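You operate a simulated robot arm through the tools that you are given. There is no shell and no other tool.

You are at the controls of a simulated two-armed robot. One attempt, no reset.

Task
Warm up the blue machine's spindle with the mist collector running.
Fine: key to RUN, mode to WARM, and wait till the screen says WARMED.
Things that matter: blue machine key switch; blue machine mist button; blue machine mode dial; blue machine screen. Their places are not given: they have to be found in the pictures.

The check looks at the end state, three seconds after you hand in, the way a careful person would. Anything else that was tipped, shoved, dropped, spilled or broken makes it a failure.

Robot
Two 7-joint arms with fingered hands on one trunk that stands fixed in place. Base frame: the origin is at the foot of the trunk, x ahead of it, y to its left, z up. Units: m, rad, N and s.
The left shoulder is at [0.047, 0.125, 1.249], the right one opposite. With the tool pointing down near the work surface each hand reaches from about 0.4 to 0.78 m from the base axis, measured 20 degrees to its own side. Payload 3.6 kg a hand.
The tool frame of a hand sits at the grasp point between the pads (the TCP): z along the fingers, y along the line on which they close. The tips reach 0.03 m beyond it. Largest opening 0.104 m; the body of the gripper starts 0.035 m behind the TCP. The gripper is a hand of 4 fingers: y runs from the thumb to the fingers, the wrist lies at [-0.015, -0.104, -0.178] in the tool frame, and closing takes about 1.5 s.
Orientation is that of the tool frame in the base frame, as a unit quaternion [x, y, z, w]. With the fingers straight down and the wrist toward the robot, the tool's x, y and z point along [0, 1, 0], [1, 0, 0] and [0, 0, -1] of the base frame.

Tools
- The arms move only by the tool send_rows. It takes "left_increments", "right_increments" or both (then of equal length, played together; a hand with none holds still); each is a list of rows, each a list of 6 numbers: the shift along the tool's x, y, z in units of 500 mm (1.0 is 500 mm), then the turn, a rotation vector about the tool's x, y, z in units of 45 degrees (1.0 is 45 degrees). In form: [[x, y, z, wx, wy, wz], ...]. A call has 1 to 20 rows; each row is the pose to reach, as a shift and turn from the pose commanded when the call began, along the tool's axes at that moment. "left_hand" and "right_hand" are, for a hand that has rows, the gripper command, from -1 (shut) to 1 (fully open), values between in proportion, set as the call begins (left out, the last holds). A call with a number of a shift or a turn outside -1 to 1 is refused whole. Rows are played at 5 a second. More than 0.05 m and 0.15 rad between two rows, or a gripper value outside its range, and nothing of the call is played. A pose out of reach is approached as far as the arm can. The call stops where the force on the tool passes 40 N (or 10 N more than at its start, if that is more) or the arm is blocked; 0.2 s more then pass. The fingers move at their own pace (about 0.072 m/s each) and stop on an object; they squeeze with about 24 N. The grip force told is the motor's: it shows also when the fingers shut on nothing. Time passes only in rows, and 0.2 s behind the last, so rows that repeat a pose let the fingers close. The reply holds the time, the measured pose of the TCP, the force on the tool along the base axes, the opening and the grip force, in the units named above and with some noise, with the torque about the TCP (base axes, N m) and any sound that the robot's microphone picked up.
- Cameras (640 x 400 px; columns grow to the right, rows downward): "scene" is now at [0.1473, -0.0148, 1.4495]; the picture's right is [-0.21, -0.98, 0.00], its down [-0.17, 0.04, -0.98] and it looks along [0.96, -0.21, -0.17] (base axes); focal length 214 px, centre (320, 200). "left" rides on the left gripper at [-0.061, -0.092, -0.13] in its tool frame; the picture's right is [-0.81, -0.28, 0.52], its down [0.53, -0.71, 0.46] and it looks along [0.24, 0.64, 0.72] (tool axes); focal length 275 px, centre (320, 200). "right" rides on the right gripper at [0.061, -0.092, -0.131] in its tool frame; the picture's right is [-0.81, 0.28, -0.52], its down [-0.53, -0.71, 0.46] and it looks along [-0.24, 0.64, 0.73] (tool axes); focal length 275 px, centre (320, 200).
- capture(camera): a new picture of that camera. It takes no simulated time.
- raise_lower(by): slides the trunk up (or, below 0, down) by that many m; the arms and the scene camera ride with it, the base frame stays. It gives what a move gives, with no picture.
- finger_targets(index, middle, ring, thumb_bend, thumb_turn, hand): sets how far each is bent, from 0 (flat) to 100 (curled in); at 30 the hand is open as for a grip, at 70 the pads meet at the TCP. One left out holds its place. A second passes; each finger stops where it meets its share of the squeeze, and holds until it gets a number again. A gripper value or a shape takes the hand back. It gives what a move gives, with no picture; readings hold the bend of each and the force on the fingers (four entries, about 0 where the hand has none), thumb and palm. thumb_turn goes from beside the hand (0) to across from the fingers (100), as for a grip.
- grasp_type(shape, hand): the hand has 4 fingers and takes this shape, open, in about a second: jaw (thumb against the fingers, like two jaws); tri (thumb and two fingers); tip (a fingertip pinch); poke (one finger out to press); point (the index stretched); flat (the hand flat); cup (the hand cupped); fist (a fist). The gripper value then closes the fingers along that shape, each until it touches; the sizes above hold for jaw. It gives what a move gives, with no picture.
- pan_tilt(pan, tilt): turns the head with the scene camera to pan (to the left, within 1.396 rad either way) and tilt (down, from -0.506 to 1.204), counted from straight ahead of the robot. It gives what a move gives.
- probe_pixels(camera, pixels): there is no depth. For up to 12 entries [column, row, z] of the newest picture of that camera ("zoom" is the newest enlarged one), the place [x, y] in the base frame at which the ray of that pixel passes the height z, good to about 0.002 m, but the place of the scene camera against the robot may be out by one fixed shift of up to 0.025 m in any direction. It takes no simulated time.
- close_up(camera, box): a new picture of the part [left, top, right, bottom] of that camera's present view, enlarged. It takes no simulated time.
- job_done(): hands the job in; it is judged then, once.

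Unless the task says otherwise, let go and move clear before handing in.

The tools are called after ">>>" as a command line: name --argument value ..., lists and objects as JSON in quotes. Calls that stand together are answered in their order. send_rows: Moves the arms, as the interface text tells. Its arguments: {"type":"object","properties":{"left_increments":{"type":"array","items":{"type":"array","items":{"type":"number"}}},"left_hand":{"type":"number"},"right_increments":{"type":"array","items":{"type":"array","items":{"type":"number"}}},"right_hand":{"type":"number"}},"required":[]} The other tools are called the same way: raise_lower (by) slides the trunk up or down; grasp_type (shape, hand) gives the hand a shape; finger_targets (index, middle, ring, thumb_bend, thumb_turn, hand) moves the fingers one by one; pan_tilt (pan, tilt) turns the head that bears the scene camera; capture (camera) takes a picture; probe_pixels (camera, pixels) gives the place at which the rays of pixels pass given heights; close_up (camera, box) takes an enlarged picture of a part of a camera's view; job_done () hands the job in.

At the start:

```text
clock: 0.0
left_position: [0.4543, 0.1287, 1.488]
left_tcp_rot: [0.707, 0.707, 0.0, 0.0]
left_contact_force: [0.3, -0.2, 0.2]
left_moment: [-0.06, 0.01, 0.01]
left_width: 0.1037
left_gripper_force: 0.1
left_shape: jaw
left_bend: [30.0, 30.0, 30.0, 30.0, 98.0]
left_finger forces: [0.0, 0.1, 0.0, 0.0, 0.0, 0.0]
right_position: [0.3859, -0.1674, 1.4503]
right_tcp_rot: [0.708, 0.706, 0.001, 0.001]
right_contact_force: [-0.1, -0.4, -0.3]
right_moment: [0.0, -0.01, 0.02]
right_width: 0.1039
right_gripper_force: 0.1
right_shape: jaw
right_bend: [30.0, 30.0, 30.0, 30.0, 98.0]
right_finger forces: [0.1, 0.0, 0.0, 0.0, 0.0, 0.0]
trunk travel left (down, up): [-0.475, 0.061]
head pan, tilt: [-0.216, 0.175]
```

scene: 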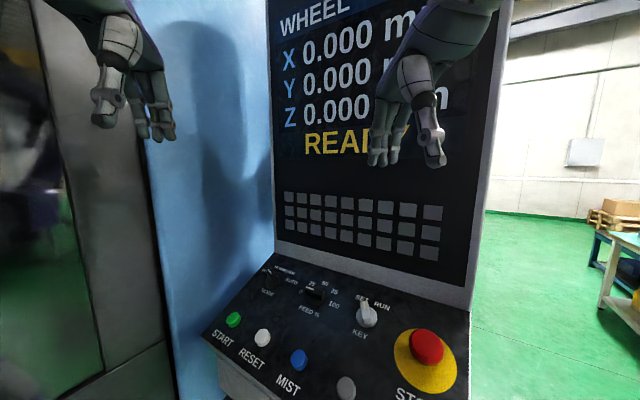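
right: 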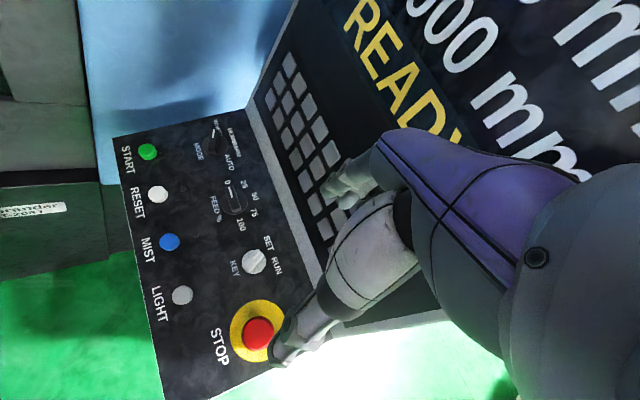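
left: 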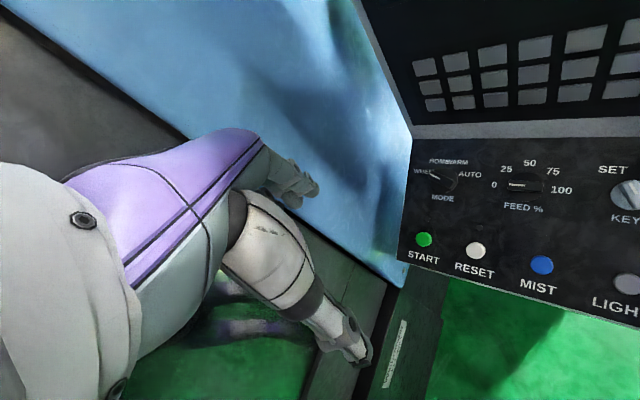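

The scene picture shows the blue machine's panel: mode dial near (268,280), feed dial (313,295), key (366,315), and the buttons START (233,320), RESET (262,337), MIST (298,360) and STOP (428,347). I'll tilt the head down and enlarge for detail.

>>> pan_tilt --pan -0.1 --tilt 0.6

>>> capture --camera "scene"

>>> close_up --camera "left" --box '[390, 130, 640, 330]'

>>> close_up --camera "right" --box '[100, 90, 340, 390]'

```text
clock: 0.9
left_position: [0.455, 0.1285, 1.486]
left_tcp_rot: [0.707, 0.707, 0.0, 0.001]
left_contact_force: [-0.8, -0.1, 0.1]
left_moment: [-0.01, -0.03, 0.0]
left_width: 0.1036
left_gripper_force: 0.0
left_shape: jaw
left_bend: [30.0, 30.0, 30.0, 30.0, 98.0]
left_finger forces: [0.0, 0.1, 0.1, 0.1, 0.0, 0.0]
right_position: [0.3861, -0.1667, 1.4506]
right_tcp_rot: [0.708, 0.706, 0.001, 0.001]
right_contact_force: [-1.1, -0.1, 0.7]
right_moment: [0.03, 0.0, 0.0]
right_width: 0.1036
right_gripper_force: 0.1
right_shape: jaw
right_bend: [30.0, 30.0, 30.0, 30.0, 98.0]
right_finger forces: [0.0, 0.1, 0.0, 0.1, 0.1, 0.0]
trunk travel left (down, up): [-0.475, 0.061]
head pan, tilt: [-0.099, 0.6]
```

```text
taken
```

scene: 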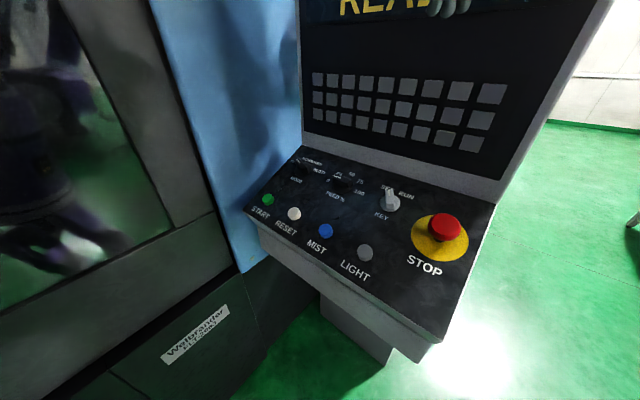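

```text
2.00 times, centred on (515, 230) of left
```

zoom: 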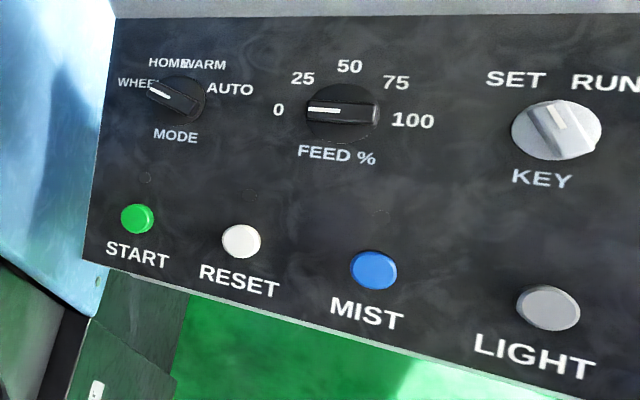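

```text
1.33 times, centred on (220, 240) of right
```

zoom: 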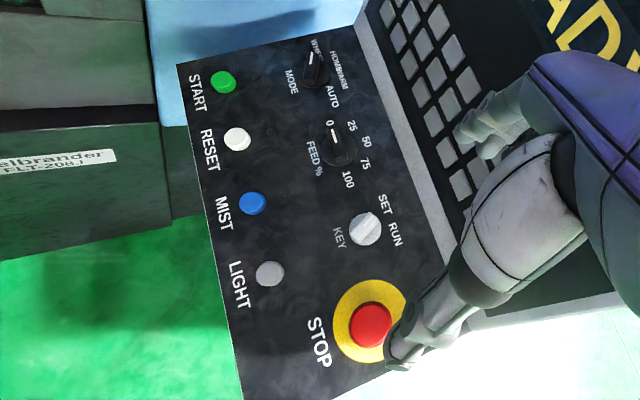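

The close-ups show the mode dial at WHEEL (options WHEEL, HOME, WARM, AUTO), the feed at 0, and the key pointing to SET. I'll cast rays from both wrist cameras for the same features, to triangulate the panel.

>>> probe_pixels --camera "left" --pixels '[[424, 239, 1.0], [424, 239, 1.2], [476, 250, 1.0], [476, 250, 1.2], [541, 264, 1.0], [541, 264, 1.2], [440, 180, 1.0], [440, 180, 1.2], [525, 184, 1.0], [525, 184, 1.2], [627, 194, 1.0], [627, 194, 1.2]]'

>>> probe_pixels --camera "right" --pixels '[[148, 152, 1.0], [148, 152, 1.2], [158, 194, 1.0], [158, 194, 1.2], [169, 242, 1.0], [169, 242, 1.2], [216, 139, 1.0], [216, 139, 1.2], [232, 197, 1.0], [232, 197, 1.2], [254, 261, 1.0], [254, 261, 1.2]]'

>>> probe_pixels --camera "scene" --pixels '[[267, 200, 1.0], [267, 200, 1.2], [294, 214, 1.0], [294, 214, 1.2], [326, 231, 1.0], [326, 231, 1.2], [302, 168, 1.0], [302, 168, 1.2], [364, 252, 1.0], [364, 252, 1.2], [391, 203, 1.0], [391, 203, 1.2]]'

```text
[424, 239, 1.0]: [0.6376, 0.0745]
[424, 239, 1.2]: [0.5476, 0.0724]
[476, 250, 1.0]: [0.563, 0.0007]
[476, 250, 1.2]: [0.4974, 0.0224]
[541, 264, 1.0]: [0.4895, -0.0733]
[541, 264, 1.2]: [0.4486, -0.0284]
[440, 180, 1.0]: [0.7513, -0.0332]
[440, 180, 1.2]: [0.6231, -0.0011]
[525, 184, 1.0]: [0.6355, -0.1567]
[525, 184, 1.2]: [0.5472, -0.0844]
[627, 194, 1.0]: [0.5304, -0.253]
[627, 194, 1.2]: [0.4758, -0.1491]
```

```text
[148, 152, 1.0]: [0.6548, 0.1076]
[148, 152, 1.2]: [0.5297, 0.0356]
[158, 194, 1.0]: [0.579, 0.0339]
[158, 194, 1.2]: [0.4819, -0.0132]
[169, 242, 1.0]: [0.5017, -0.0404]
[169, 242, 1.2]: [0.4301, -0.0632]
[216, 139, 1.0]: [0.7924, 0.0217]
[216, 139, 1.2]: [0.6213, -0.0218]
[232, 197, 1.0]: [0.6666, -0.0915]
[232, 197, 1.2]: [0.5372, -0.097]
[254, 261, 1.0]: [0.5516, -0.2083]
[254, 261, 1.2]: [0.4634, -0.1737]
```

```text
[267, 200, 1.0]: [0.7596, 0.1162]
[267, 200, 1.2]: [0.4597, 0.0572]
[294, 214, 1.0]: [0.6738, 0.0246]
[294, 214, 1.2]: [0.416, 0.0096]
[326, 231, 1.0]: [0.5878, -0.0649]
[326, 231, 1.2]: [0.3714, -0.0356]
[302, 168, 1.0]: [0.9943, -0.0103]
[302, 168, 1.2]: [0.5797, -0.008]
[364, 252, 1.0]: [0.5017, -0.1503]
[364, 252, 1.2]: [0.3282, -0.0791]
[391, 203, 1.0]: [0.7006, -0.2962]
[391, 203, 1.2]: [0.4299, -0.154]
```

Triangulating puts START at about (0.595, 0.074, 1.095), MIST at about (0.469, -0.052, 1.096) and KEY at about (0.495, -0.186, 1.13). The panel row runs at 45° in the base frame and slopes up toward the screen. I'll look at the screen next, then enlarge the panel in each view.

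>>> close_up --camera "scene" --box '[230, 130, 490, 290]'

>>> close_up --camera "left" --box '[400, 140, 500, 200]'

>>> close_up --camera "right" --box '[180, 110, 300, 290]'

>>> pan_tilt --pan -0.2 --tilt 0.0

>>> capture --camera "scene"

```text
2.46 times, centred on (360, 210) of scene
```

zoom: 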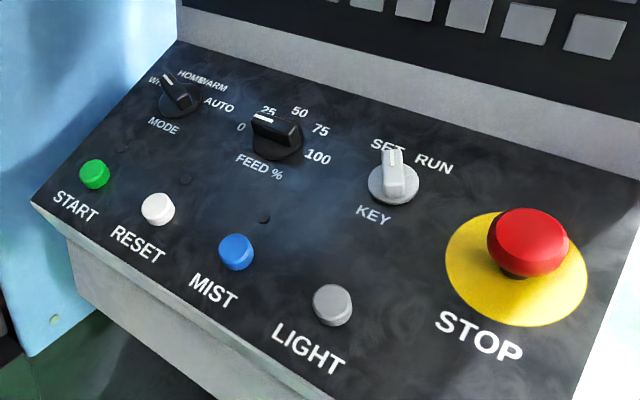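

```text
6.40 times, centred on (450, 170) of left
```

zoom: 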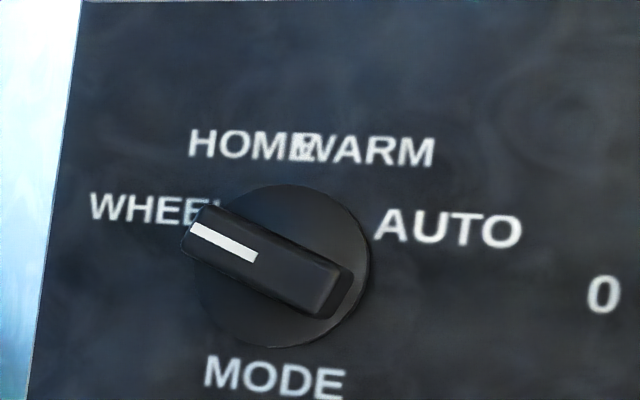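

```text
2.22 times, centred on (240, 200) of right
```

zoom: 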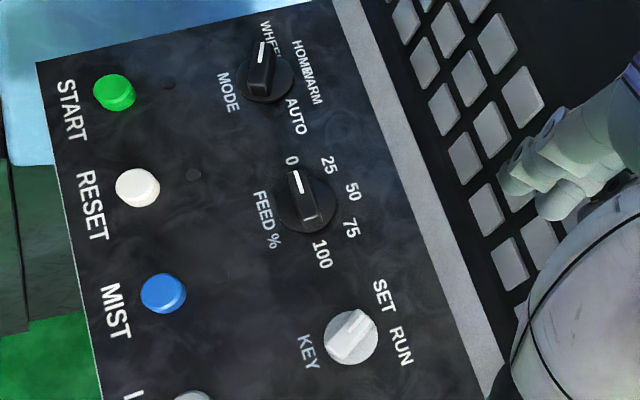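

```text
clock: 1.9
left_position: [0.4537, 0.1289, 1.4876]
left_tcp_rot: [0.707, 0.707, -0.001, 0.001]
left_contact_force: [-0.1, 0.6, 0.0]
left_moment: [-0.02, 0.0, -0.01]
left_width: 0.1035
left_gripper_force: 0.1
left_shape: jaw
left_bend: [30.0, 30.0, 30.0, 30.0, 98.0]
left_finger forces: [0.1, 0.1, 0.0, 0.0, 0.1, 0.0]
right_position: [0.3852, -0.1673, 1.4513]
right_tcp_rot: [0.708, 0.706, 0.0, 0.001]
right_contact_force: [0.7, 0.1, -0.4]
right_moment: [0.06, 0.02, 0.02]
right_width: 0.1037
right_gripper_force: 0.0
right_shape: jaw
right_bend: [30.0, 30.0, 30.0, 30.0, 98.0]
right_finger forces: [0.0, 0.0, 0.0, 0.0, 0.0, 0.0]
trunk travel left (down, up): [-0.475, 0.061]
head pan, tilt: [-0.201, 0.0]
```

```text
taken
```

scene: 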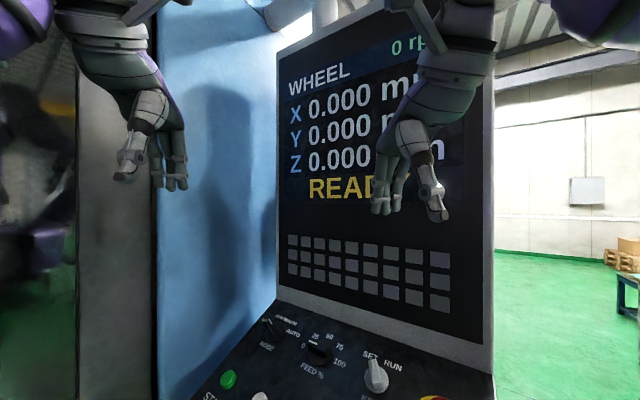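

The screen reads WHEEL, 0 rpm and READY, and the mode pointer is at WHEEL. I need the panel plane precisely, so I'll zoom on printed marks in both wrist cameras, starting with the left view of the feed and key area.

>>> close_up --camera "left" --box '[480, 140, 640, 240]'

>>> close_up --camera "left" --box '[400, 210, 560, 310]'

>>> close_up --camera "right" --box '[110, 120, 270, 220]'

>>> close_up --camera "right" --box '[130, 190, 290, 290]'

```text
4.00 times, centred on (560, 190) of left
```

zoom: 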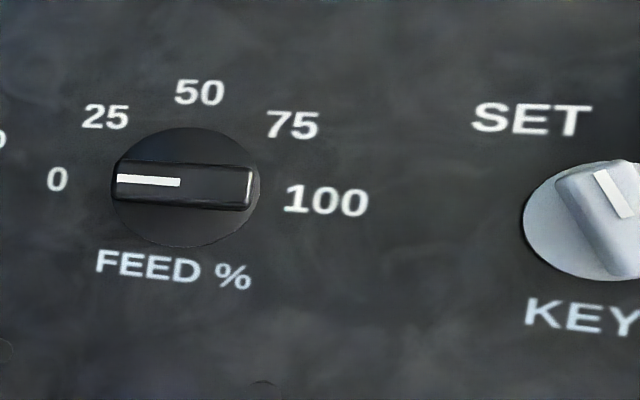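

```text
4.00 times, centred on (480, 260) of left
```

zoom: 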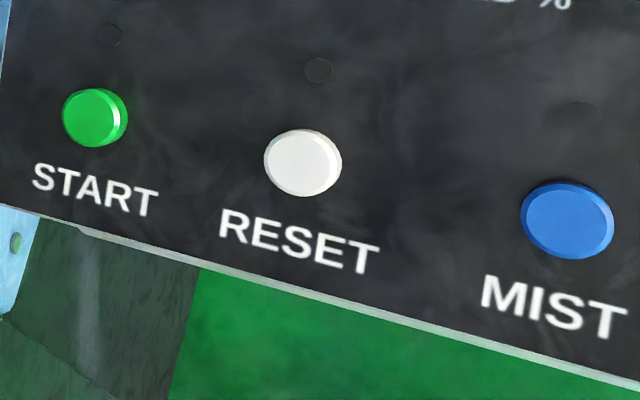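

```text
4.00 times, centred on (190, 170) of right
```

zoom: 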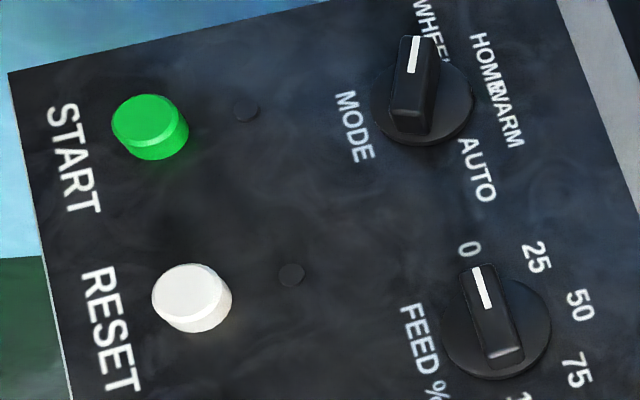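

```text
4.00 times, centred on (210, 240) of right
```

zoom: 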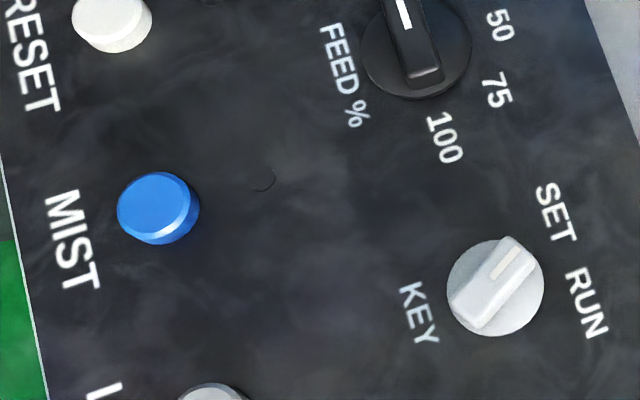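

I read label centres from both zooms (lamps, START/RESET/MIST text, feed scale, SET). I'll probe the matching full-frame pixels in both cameras.

>>> capture --camera "left"

>>> capture --camera "right"

>>> probe_pixels --camera "left" --pixels '[[424, 257.5, 1.1], [474.75, 270.75, 1.1], [538.5, 286.75, 1.1], [427.5, 218.75, 1.1], [479.75, 227.5, 1.1], [543.75, 239.5, 1.1], [494.25, 185, 1.1], [529.75, 163.25, 1.1], [561.5, 190.25, 1.1], [612.75, 169.75, 1.1], [470, 174.1, 1.1], [442.8, 197.8, 1.1]]'

>>> probe_pixels --camera "right" --pixels '[[128.75, 159.75, 1.1], [137.5, 202.75, 1.1], [148, 250.25, 1.1], [171.5, 147.25, 1.1], [183, 188.75, 1.1], [195.75, 235, 1.1], [227.25, 182.5, 1.1], [255, 196.25, 1.1], [241, 224.25, 1.1], [268.75, 243, 1.1], [229.25, 162.5, 1.1], [198.5, 151.75, 1.1]]'

```text
taken
```

left: 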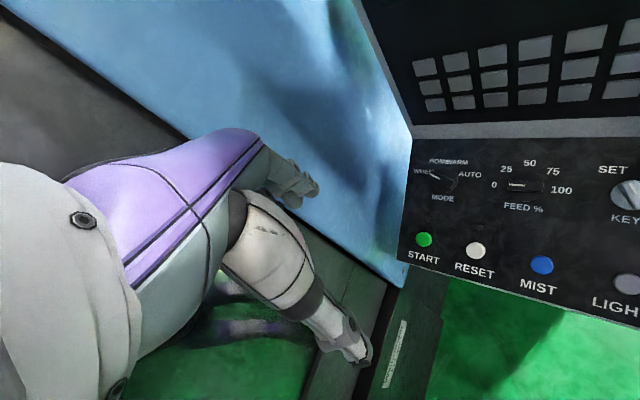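

```text
taken
```

right: 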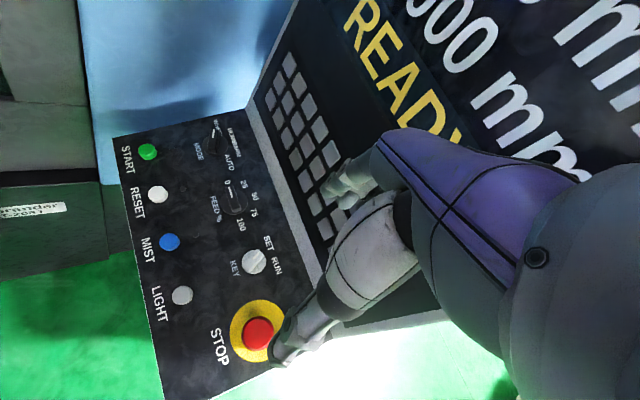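

```text
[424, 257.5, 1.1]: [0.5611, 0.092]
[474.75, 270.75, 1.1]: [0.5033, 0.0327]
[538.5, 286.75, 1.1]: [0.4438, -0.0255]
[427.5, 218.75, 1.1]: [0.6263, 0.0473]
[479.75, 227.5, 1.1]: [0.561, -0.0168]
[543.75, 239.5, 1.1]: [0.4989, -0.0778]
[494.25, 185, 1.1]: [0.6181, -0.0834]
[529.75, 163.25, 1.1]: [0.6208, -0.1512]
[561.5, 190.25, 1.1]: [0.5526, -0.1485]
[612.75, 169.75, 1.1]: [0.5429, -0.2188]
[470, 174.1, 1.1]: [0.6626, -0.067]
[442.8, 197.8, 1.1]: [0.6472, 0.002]
```

```text
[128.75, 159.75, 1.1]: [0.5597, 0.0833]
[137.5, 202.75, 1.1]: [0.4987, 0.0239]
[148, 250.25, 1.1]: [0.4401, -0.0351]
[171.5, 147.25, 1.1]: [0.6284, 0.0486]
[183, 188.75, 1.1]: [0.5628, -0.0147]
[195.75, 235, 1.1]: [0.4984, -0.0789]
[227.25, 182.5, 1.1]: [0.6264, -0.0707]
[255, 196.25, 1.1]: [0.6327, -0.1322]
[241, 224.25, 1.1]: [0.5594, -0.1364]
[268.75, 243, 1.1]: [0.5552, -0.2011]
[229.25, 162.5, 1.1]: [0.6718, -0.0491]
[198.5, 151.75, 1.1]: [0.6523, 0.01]
```

From the label disparities, the panel plane slopes about 27° up toward the screen. Its rows run along (-0.707,-0.707,0), up-slope is (0.63,-0.63,0.454), and the normal is (-0.32,0.32,0.89). The mode dial needs about 80° of clockwise turn, from -60° to +20°. I'll shape the right hand as a fingertip pinch and look at it with the head camera.

>>> grasp_type --hand "right" --shape "tip"

>>> pan_tilt --pan -0.35 --tilt 0.1

>>> capture --camera "scene"

>>> capture --camera "right"

```text
clock: 2.8
left_position: [0.4538, 0.129, 1.487]
left_tcp_rot: [0.707, 0.707, 0.0, 0.001]
left_contact_force: [0.4, 0.4, -0.1]
left_moment: [0.02, 0.04, 0.01]
left_width: 0.1034
left_gripper_force: 0.1
left_shape: jaw
left_bend: [30.0, 30.0, 30.0, 30.0, 98.0]
left_finger forces: [0.0, 0.1, 0.1, 0.1, 0.0, 0.0]
right_position: [0.3864, -0.1675, 1.4509]
right_tcp_rot: [0.708, 0.707, 0.0, 0.0]
right_contact_force: [0.3, 0.7, 0.8]
right_moment: [-0.02, 0.0, 0.01]
right_width: 0.1037
right_gripper_force: 0.1
right_shape: tip
right_bend: [30.0, 98.0, 99.0, 30.0, 98.0]
right_finger forces: [0.1, 0.1, 0.0, 0.1, 0.0, 0.0]
trunk travel left (down, up): [-0.475, 0.061]
head pan, tilt: [-0.201, 0.0]
```

```text
clock: 3.5
left_position: [0.4552, 0.1289, 1.4862]
left_tcp_rot: [0.707, 0.707, 0.0, -0.001]
left_contact_force: [0.7, 0.0, -0.1]
left_moment: [-0.03, 0.01, 0.0]
left_width: 0.1035
left_gripper_force: 0.2
left_shape: jaw
left_bend: [30.0, 30.0, 30.0, 30.0, 98.0]
left_finger forces: [0.0, 0.0, 0.0, 0.0, 0.1, 0.0]
right_position: [0.3842, -0.1671, 1.4518]
right_tcp_rot: [0.707, 0.707, 0.001, 0.0]
right_contact_force: [-0.2, -0.3, 0.7]
right_moment: [-0.02, -0.01, -0.02]
right_width: 0.1037
right_gripper_force: 0.1
right_shape: tip
right_bend: [30.0, 98.0, 99.0, 30.0, 98.0]
right_finger forces: [0.1, 0.0, 0.1, 0.0, 0.1, 0.0]
trunk travel left (down, up): [-0.475, 0.061]
head pan, tilt: [-0.351, 0.099]
```

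```text
taken
```

scene: 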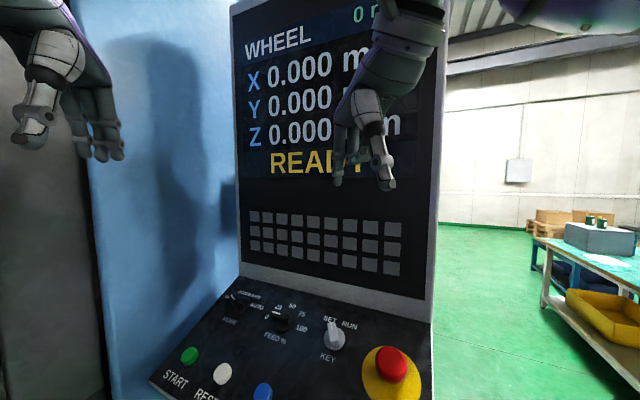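

```text
taken
```

right: 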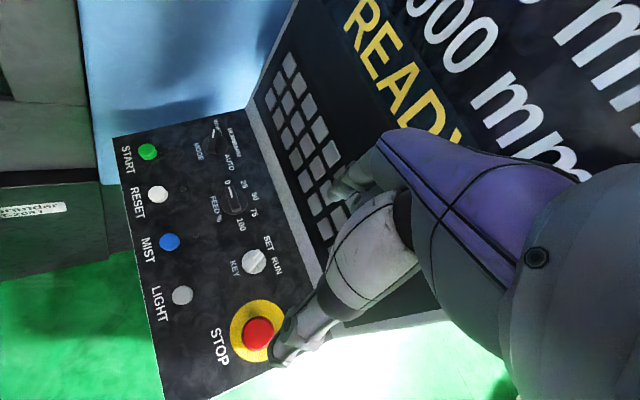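

The right hand is now in the tip shape, visible in the scene around (365,140). I'll enlarge it, then try it closed.

>>> close_up --camera "scene" --box '[300, 40, 460, 200]'

>>> send_rows --right_increments '[[0, 0, 0, 0, 0, 0], [0, 0, 0, 0, 0, 0], [0, 0, 0, 0, 0, 0], [0, 0, 0, 0, 0, 0], [0, 0, 0, 0, 0, 0], [0, 0, 0, 0, 0, 0], [0, 0, 0, 0, 0, 0]]' --right_hand -1

>>> close_up --camera "scene" --box '[300, 40, 460, 200]'

>>> capture --camera "right"

```text
2.50 times, centred on (380, 120) of scene
```

zoom: 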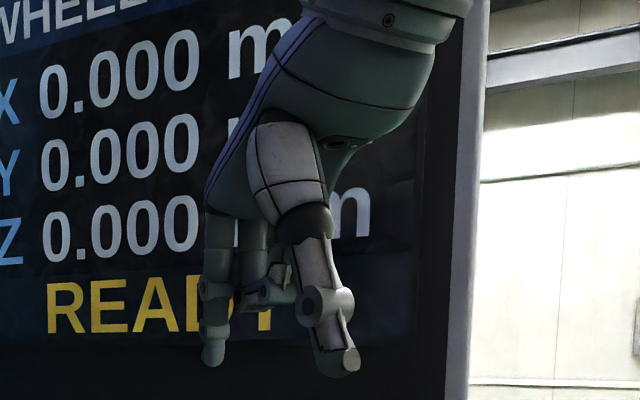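

```text
clock: 5.1
left_position: [0.4548, 0.1288, 1.4867]
left_tcp_rot: [0.708, 0.707, 0.0, 0.0]
left_contact_force: [0.2, -0.8, -0.1]
left_moment: [0.0, 0.01, 0.03]
left_width: 0.1037
left_gripper_force: 0.1
left_shape: jaw
left_bend: [30.0, 30.0, 30.0, 30.0, 98.0]
left_finger forces: [0.0, 0.1, 0.0, 0.1, 0.1, 0.0]
right_position: [0.3864, -0.1677, 1.4519]
right_tcp_rot: [0.708, 0.706, 0.001, 0.001]
right_contact_force: [0.3, 0.0, 0.6]
right_moment: [-0.02, 0.0, 0.02]
right_width: 0.0
right_gripper_force: 23.7
right_shape: tip
right_bend: [70.0, 100.0, 100.0, 46.0, 100.0]
right_finger forces: [0.0, 0.0, 0.0, 0.0, 0.0, 0.0]
trunk travel left (down, up): [-0.475, 0.061]
head pan, tilt: [-0.351, 0.099]
```

```text
2.50 times, centred on (380, 120) of scene
```

zoom: 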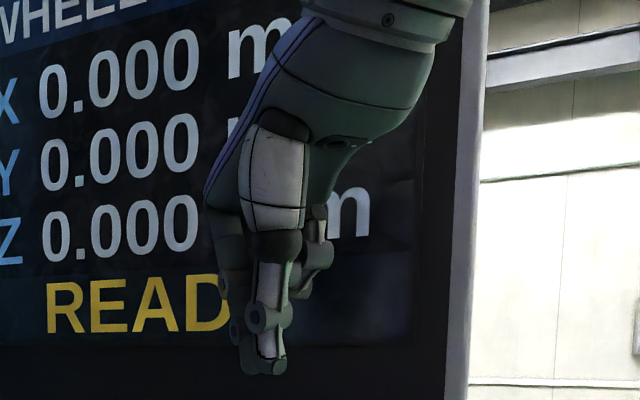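

```text
taken
```

right: 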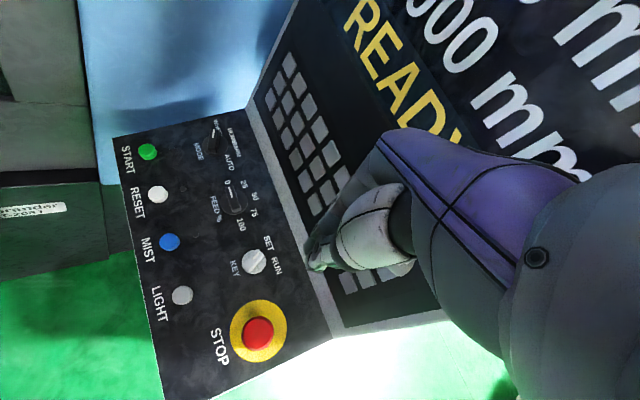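

Closed tip pinch puts the fingertips at pixel (312,262) in the right camera. That matches tool (0, 0, +0.03), so the closed pinch works as a poker. I'll bring the right hand above MIST, tool axis along the panel normal, with an 8 cm stand-off.

>>> send_rows --right_increments '[[0.0302, 0.0096, 0.0515, -0.0235, -0.0568, -0.0981], [0.0605, 0.0191, 0.103, -0.0471, -0.1137, -0.1961], [0.0907, 0.0287, 0.1545, -0.0706, -0.1705, -0.2942], [0.121, 0.0382, 0.206, -0.0941, -0.2274, -0.3923], [0.1512, 0.0478, 0.2575, -0.1177, -0.2842, -0.4904], [0.1814, 0.0574, 0.309, -0.1412, -0.341, -0.5884], [0.2117, 0.0669, 0.3605, -0.1647, -0.3979, -0.6865], [0.2419, 0.0765, 0.412, -0.1882, -0.4547, -0.7846], [0.2722, 0.086, 0.4635, -0.2118, -0.5116, -0.8826], [0.3024, 0.0956, 0.515, -0.2353, -0.5684, -0.9807], [0.3024, 0.0956, 0.515, -0.2353, -0.5684, -0.9807]]'

>>> capture --camera "right"

>>> capture --camera "left"

>>> pan_tilt --pan -0.1 --tilt 0.6

>>> capture --camera "scene"

```text
clock: 7.5
left_position: [0.4555, 0.1298, 1.4856]
left_tcp_rot: [0.707, 0.707, -0.002, 0.0]
left_contact_force: [0.5, 0.5, -0.6]
left_moment: [-0.01, 0.02, -0.03]
left_width: 0.1036
left_gripper_force: 0.0
left_shape: jaw
left_bend: [30.0, 30.0, 30.0, 30.0, 98.0]
left_finger forces: [0.0, 0.1, 0.0, 0.0, 0.1, 0.0]
right_position: [0.4394, -0.0243, 1.1933]
right_tcp_rot: [0.374, 0.898, -0.089, 0.216]
right_contact_force: [0.3, -0.5, 0.0]
right_moment: [0.0, -0.01, 0.03]
right_width: 0.0
right_gripper_force: 23.7
right_shape: tip
right_bend: [70.0, 100.0, 100.0, 47.0, 100.0]
right_finger forces: [0.1, 0.0, 0.1, 0.0, 0.0, 0.1]
right hand out of reach, approached as far as the arm can: row 10, 11
trunk travel left (down, up): [-0.475, 0.061]
head pan, tilt: [-0.351, 0.099]
```

```text
taken
```

right: 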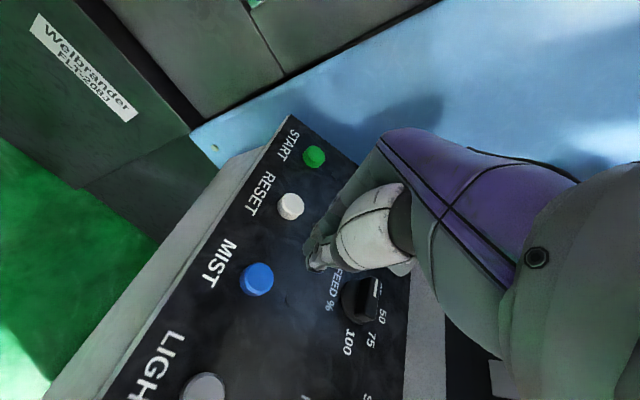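

```text
taken
```

left: 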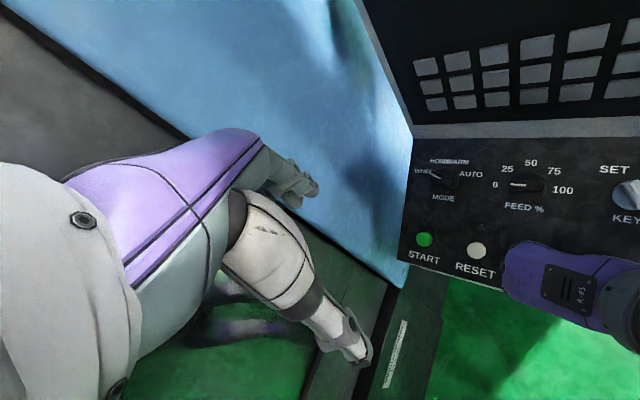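

```text
clock: 8.4
left_position: [0.4539, 0.128, 1.4865]
left_tcp_rot: [0.707, 0.707, 0.0, 0.0]
left_contact_force: [-0.1, 0.6, 0.1]
left_moment: [0.0, -0.01, -0.01]
left_width: 0.1037
left_gripper_force: 0.1
left_shape: jaw
left_bend: [30.0, 30.0, 30.0, 30.0, 98.0]
left_finger forces: [0.1, 0.0, 0.0, 0.1, 0.0, 0.0]
right_position: [0.4382, -0.0237, 1.1953]
right_tcp_rot: [0.374, 0.898, -0.089, 0.215]
right_contact_force: [0.0, -0.5, -0.1]
right_moment: [0.02, 0.0, -0.01]
right_width: 0.0
right_gripper_force: 23.9
right_shape: tip
right_bend: [70.0, 100.0, 100.0, 47.0, 100.0]
right_finger forces: [0.0, 0.0, 0.1, 0.1, 0.0, 0.0]
trunk travel left (down, up): [-0.475, 0.061]
head pan, tilt: [-0.099, 0.6]
```

```text
taken
```

scene: 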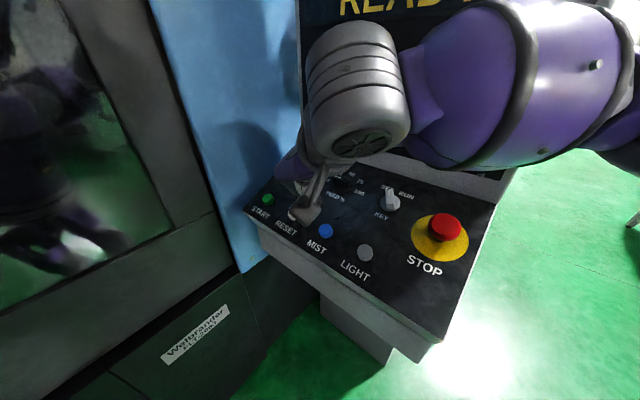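

The MIST button top is at pixel (257,279) in the right camera, and my model predicted (259,279), so the calibration is good. The arm stopped about 7 mm short of the stand-off. I'll advance 5 cm along the tool axis and see where the pose lands.

>>> send_rows --right_increments '[[0, 0, 0.02, 0, 0, 0], [0, 0, 0.04, 0, 0, 0], [0, 0, 0.06, 0, 0, 0], [0, 0, 0.08, 0, 0, 0], [0, 0, 0.1, 0, 0, 0], [0, 0, 0.1, 0, 0, 0]]'

>>> capture --camera "right"

>>> close_up --camera "right" --box '[200, 200, 360, 300]'

```text
clock: 9.8
left_position: [0.4531, 0.1278, 1.4869]
left_tcp_rot: [0.707, 0.707, 0.0, 0.0]
left_contact_force: [-0.3, -0.2, -0.3]
left_moment: [0.01, 0.04, -0.01]
left_width: 0.1035
left_gripper_force: 0.0
left_shape: jaw
left_bend: [30.0, 30.0, 30.0, 30.0, 98.0]
left_finger forces: [0.0, 0.0, 0.1, 0.0, 0.1, 0.1]
right_position: [0.453, -0.0431, 1.1514]
right_tcp_rot: [0.373, 0.898, -0.089, 0.216]
right_contact_force: [0.5, 0.1, -0.1]
right_moment: [-0.01, 0.01, -0.01]
right_width: 0.0001
right_gripper_force: 24.3
right_shape: tip
right_bend: [70.0, 100.0, 100.0, 47.0, 100.0]
right_finger forces: [0.1, 0.0, 0.0, 0.0, 0.1, 0.0]
trunk travel left (down, up): [-0.475, 0.061]
head pan, tilt: [-0.099, 0.6]
```

```text
taken
```

right: 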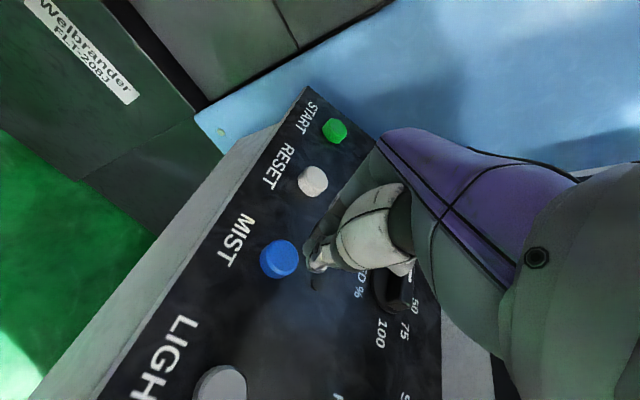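

```text
4.00 times, centred on (280, 250) of right
```

zoom: 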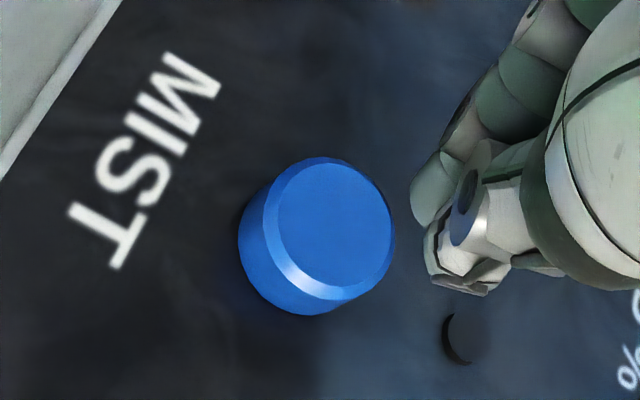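

The button top centre at (283,255.5) gives a tool offset of x +0.0107, y +0.005, at a depth of about 0.0575, so roughly 27 mm beyond the tips. I'll centre over it and press gently.

>>> send_rows --right_increments '[[0.0107, 0.005, 0, 0, 0, 0], [0.0214, 0.01, 0, 0, 0, 0], [0.0214, 0.01, 0.02, 0, 0, 0], [0.0214, 0.01, 0.04, 0, 0, 0], [0.0214, 0.01, 0.05, 0, 0, 0], [0.0214, 0.01, 0.056, 0, 0, 0], [0.0214, 0.01, 0.06, 0, 0, 0], [0.0214, 0.01, 0.064, 0, 0, 0], [0.0214, 0.01, 0.064, 0, 0, 0]]'

>>> close_up --camera "right" --box '[200, 180, 400, 340]'

>>> close_up --camera "left" --box '[400, 140, 640, 310]'

>>> close_up --camera "scene" --box '[230, 130, 490, 290]'

```text
clock: 11.8
left_position: [0.4526, 0.1288, 1.4864]
left_tcp_rot: [0.707, 0.707, 0.0, 0.001]
left_contact_force: [-0.1, 0.2, 0.2]
left_moment: [-0.01, 0.01, 0.0]
left_width: 0.1036
left_gripper_force: 0.2
left_shape: jaw
left_bend: [30.0, 30.0, 30.0, 30.0, 98.0]
left_finger forces: [0.1, 0.1, 0.0, 0.0, 0.0, 0.0]
right_position: [0.4615, -0.0418, 1.1184]
right_tcp_rot: [0.373, 0.898, -0.088, 0.216]
right_contact_force: [-0.4, 5.2, 10.6]
right_moment: [0.12, -0.1, 0.05]
right_width: 0.0
right_gripper_force: 24.7
right_shape: tip
right_bend: [70.0, 100.0, 100.0, 47.0, 100.0]
right_finger forces: [0.0, 0.0, 0.0, 0.0, 0.0, 0.0]
trunk travel left (down, up): [-0.475, 0.061]
head pan, tilt: [-0.099, 0.6]
heard: click
```

```text
2.50 times, centred on (300, 260) of right
```

zoom: 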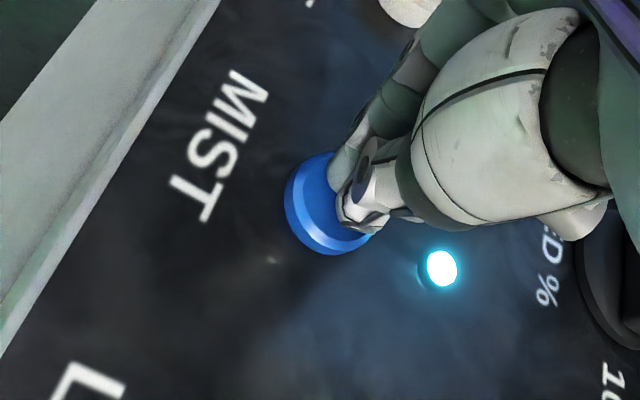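

```text
2.35 times, centred on (520, 225) of left
```

zoom: 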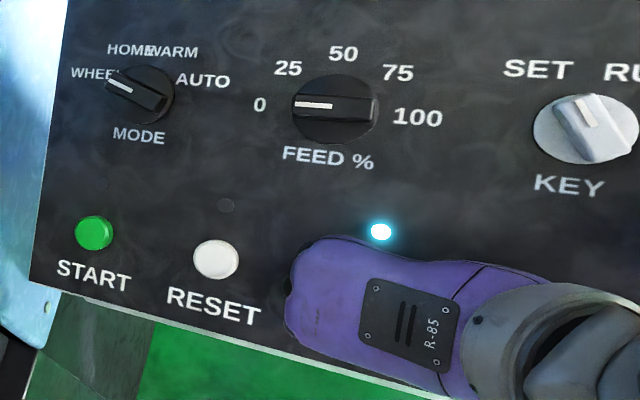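

```text
2.46 times, centred on (360, 210) of scene
```

zoom: 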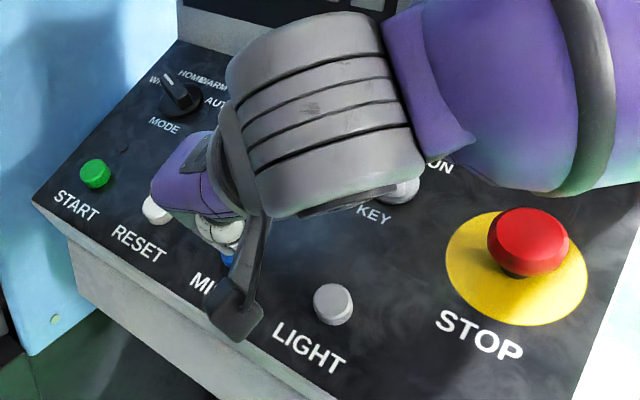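

A click was heard and the mist lamp at zoom pixel (440,268) now glows cyan. I'll back off along the tool axis and check that the lamp stays lit.

>>> send_rows --right_increments '[[0, 0, -0.02, 0, 0, 0], [0, 0, -0.05, 0, 0, 0], [0, 0, -0.08, 0, 0, 0], [0, 0, -0.1, 0, 0, 0], [0, 0, -0.1, 0, 0, 0]]'

>>> capture --camera "right"

>>> close_up --camera "left" --box '[400, 140, 640, 310]'

```text
clock: 13.0
left_position: [0.4546, 0.1282, 1.4879]
left_tcp_rot: [0.707, 0.707, 0.0, 0.0]
left_contact_force: [0.6, 0.8, 0.5]
left_moment: [0.04, 0.0, -0.01]
left_width: 0.1035
left_gripper_force: 0.1
left_shape: jaw
left_bend: [30.0, 30.0, 30.0, 30.0, 98.0]
left_finger forces: [0.0, 0.0, 0.0, 0.0, 0.0, 0.0]
right_position: [0.4451, -0.0275, 1.1622]
right_tcp_rot: [0.373, 0.898, -0.089, 0.215]
right_contact_force: [-0.1, 0.2, 0.4]
right_moment: [0.04, -0.01, -0.02]
right_width: 0.0002
right_gripper_force: 24.0
right_shape: tip
right_bend: [70.0, 100.0, 100.0, 47.0, 100.0]
right_finger forces: [0.0, 0.1, 0.0, 0.0, 0.1, 0.0]
trunk travel left (down, up): [-0.475, 0.061]
head pan, tilt: [-0.099, 0.6]
```

```text
taken
```

right: 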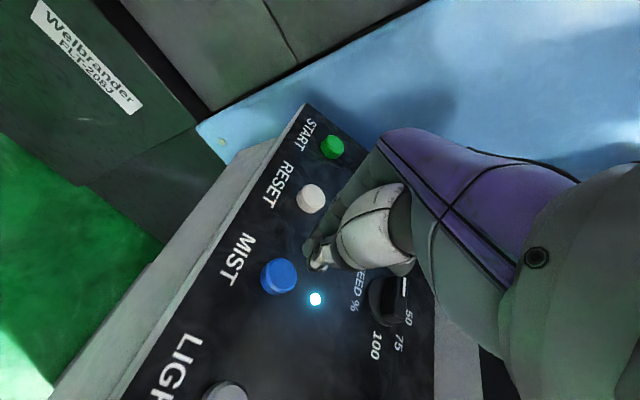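

```text
2.35 times, centred on (520, 225) of left
```

zoom: 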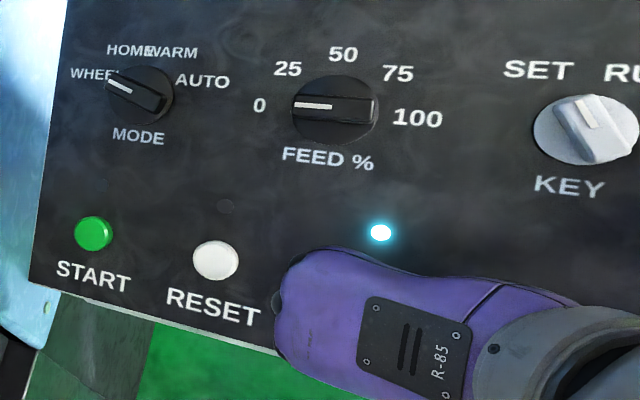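

The mist lamp stays lit after release, at (316,299) in the right view, so MIST is done. Next is the key: I'll move the right hand to hover over it with the pinch line across its bar, yawing -30° about the tool axis, and open the pinch partly.

>>> send_rows --right_increments '[[0, 0, -0.03, 0, 0, 0], [-0.03, -0.02, -0.066, -0.0, 0, -0.083], [-0.06, -0.04, -0.066, 0, 0, -0.167], [-0.09, -0.06, -0.066, 0, 0, -0.25], [-0.12, -0.08, -0.066, 0, 0, -0.333], [-0.15, -0.1, -0.066, 0, 0, -0.417], [-0.18, -0.12, -0.066, 0, 0, -0.5], [-0.21, -0.14, -0.066, 0, 0, -0.583], [-0.232, -0.16, -0.066, 0, 0, -0.667], [-0.232, -0.16, -0.066, 0, 0, -0.667]]' --right_hand -0.2

>>> capture --camera "right"

>>> capture --camera "left"

>>> capture --camera "scene"

```text
clock: 15.2
left_position: [0.4555, 0.128, 1.4871]
left_tcp_rot: [0.707, 0.707, -0.001, -0.001]
left_contact_force: [0.4, -0.3, 0.4]
left_moment: [-0.01, 0.03, -0.01]
left_width: 0.1037
left_gripper_force: 0.0
left_shape: jaw
left_bend: [30.0, 30.0, 30.0, 30.0, 98.0]
left_finger forces: [0.0, 0.0, 0.1, 0.1, 0.1, 0.0]
right_position: [0.3636, -0.0753, 1.2247]
right_tcp_rot: [0.129, 0.964, -0.142, 0.185]
right_contact_force: [0.1, -1.1, -0.3]
right_moment: [0.03, 0.01, 0.0]
right_width: 0.0417
right_gripper_force: 0.0
right_shape: tip
right_bend: [73.0, 98.0, 99.0, 72.0, 100.0]
right_finger forces: [0.0, 0.0, 0.0, 0.0, 0.0, 0.1]
right hand out of reach, approached as far as the arm can: row 6, 7, 8, 9, 10
trunk travel left (down, up): [-0.475, 0.061]
head pan, tilt: [-0.099, 0.6]
```

```text
taken
```

right: 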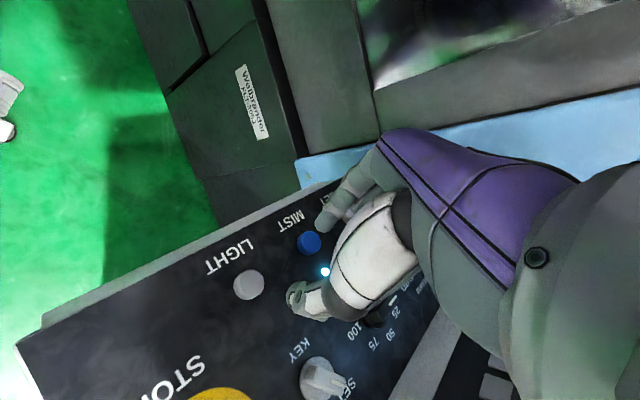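

```text
taken
```

left: 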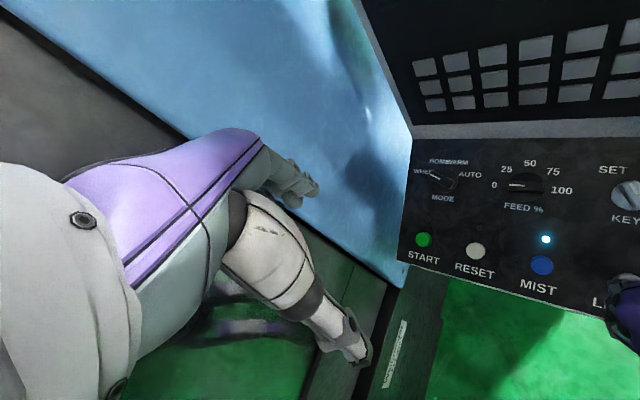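

```text
taken
```

scene: 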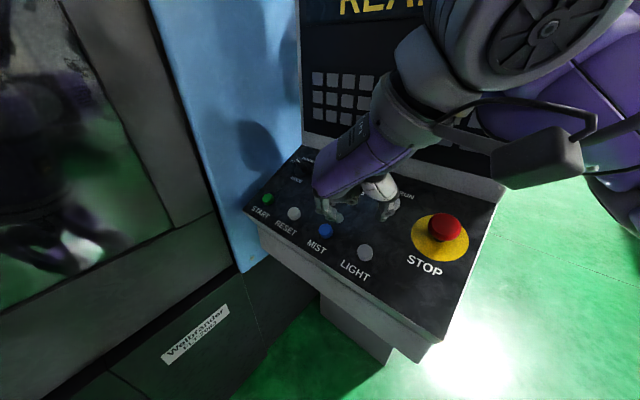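

The arm couldn't follow the -120° yaw near its body and ended at (0.364,-0.075,1.225), with no contact. A pinch-twist isn't practical here for this arm, so I'll push the key's bar sideways with the closed pinch. I'll yaw back and hover to the left of the key.

>>> send_rows --right_increments '[[0, 0, 0, 0, 0, 0.133], [0, 0, 0, 0, 0, 0.267], [-0.03, -0.003, 0.013, 0, 0, 0.4], [-0.08, -0.007, 0.035, 0, 0, 0.533], [-0.13, -0.011, 0.058, 0, 0, 0.667], [-0.18, -0.015, 0.08, 0, 0, 0.667], [-0.23, -0.02, 0.102, 0, 0, 0.667], [-0.266, -0.023, 0.118, 0, 0, 0.667], [-0.266, -0.023, 0.118, 0, 0, 0.667]]' --right_hand -1

>>> capture --camera "right"

>>> capture --camera "scene"

```text
clock: 17.2
left_position: [0.4534, 0.1266, 1.4867]
left_tcp_rot: [0.707, 0.707, 0.0, 0.0]
left_contact_force: [0.6, 0.8, -0.2]
left_moment: [-0.01, 0.03, 0.01]
left_width: 0.1037
left_gripper_force: 0.1
left_shape: jaw
left_bend: [30.0, 30.0, 30.0, 30.0, 98.0]
left_finger forces: [0.1, 0.0, 0.0, 0.1, 0.0, 0.0]
right_position: [0.4985, -0.1324, 1.2247]
right_tcp_rot: [0.373, 0.898, -0.089, 0.215]
right_contact_force: [0.0, 0.6, -0.1]
right_moment: [-0.02, -0.02, -0.04]
right_width: 0.0
right_gripper_force: 24.0
right_shape: tip
right_bend: [70.0, 100.0, 100.0, 46.0, 100.0]
right_finger forces: [0.0, 0.1, 0.0, 0.0, 0.0, 0.0]
trunk travel left (down, up): [-0.475, 0.061]
head pan, tilt: [-0.099, 0.6]
```

```text
taken
```

right: 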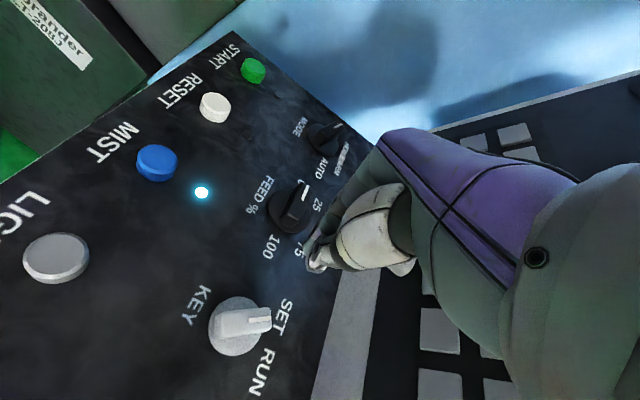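

```text
taken
```

scene: 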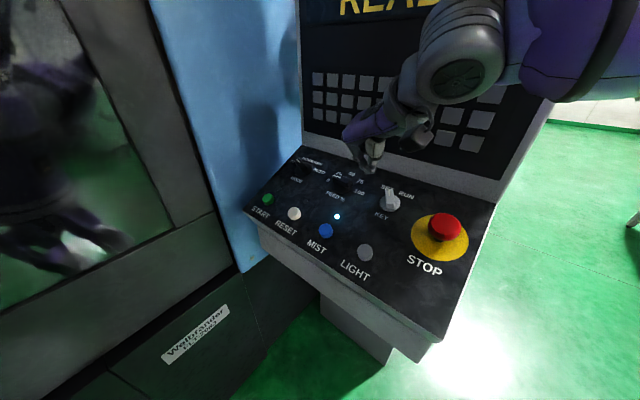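

The hover pose was reached, and the key is clear at (238,325) in the right view with its bar pointing to SET. I'll enlarge it to measure its geometry.

>>> close_up --camera "right" --box '[180, 270, 310, 400]'

>>> probe_pixels --camera "right" --pixels '[[234, 327, 1.14], [234, 327, 1.16], [266, 319, 1.16], [266, 319, 1.18], [157, 163, 1.09], [251, 69, 1.09], [201, 192, 1.11], [215, 107, 1.09]]'

```text
3.08 times, centred on (245, 335) of right
```

zoom: 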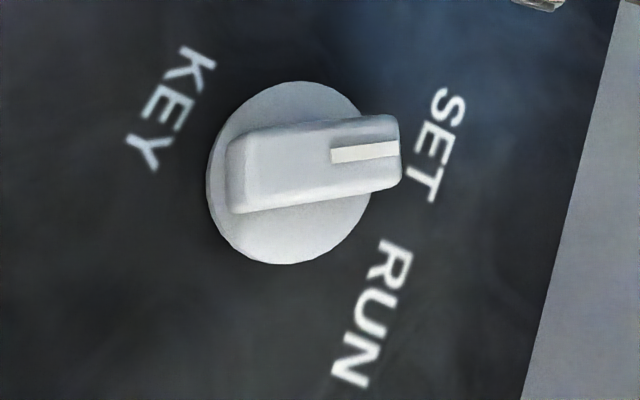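

```text
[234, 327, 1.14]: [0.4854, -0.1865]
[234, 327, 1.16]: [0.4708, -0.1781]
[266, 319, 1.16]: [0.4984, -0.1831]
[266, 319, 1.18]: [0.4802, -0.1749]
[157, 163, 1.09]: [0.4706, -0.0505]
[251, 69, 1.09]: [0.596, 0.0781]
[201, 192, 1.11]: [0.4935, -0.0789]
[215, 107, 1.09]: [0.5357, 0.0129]
```

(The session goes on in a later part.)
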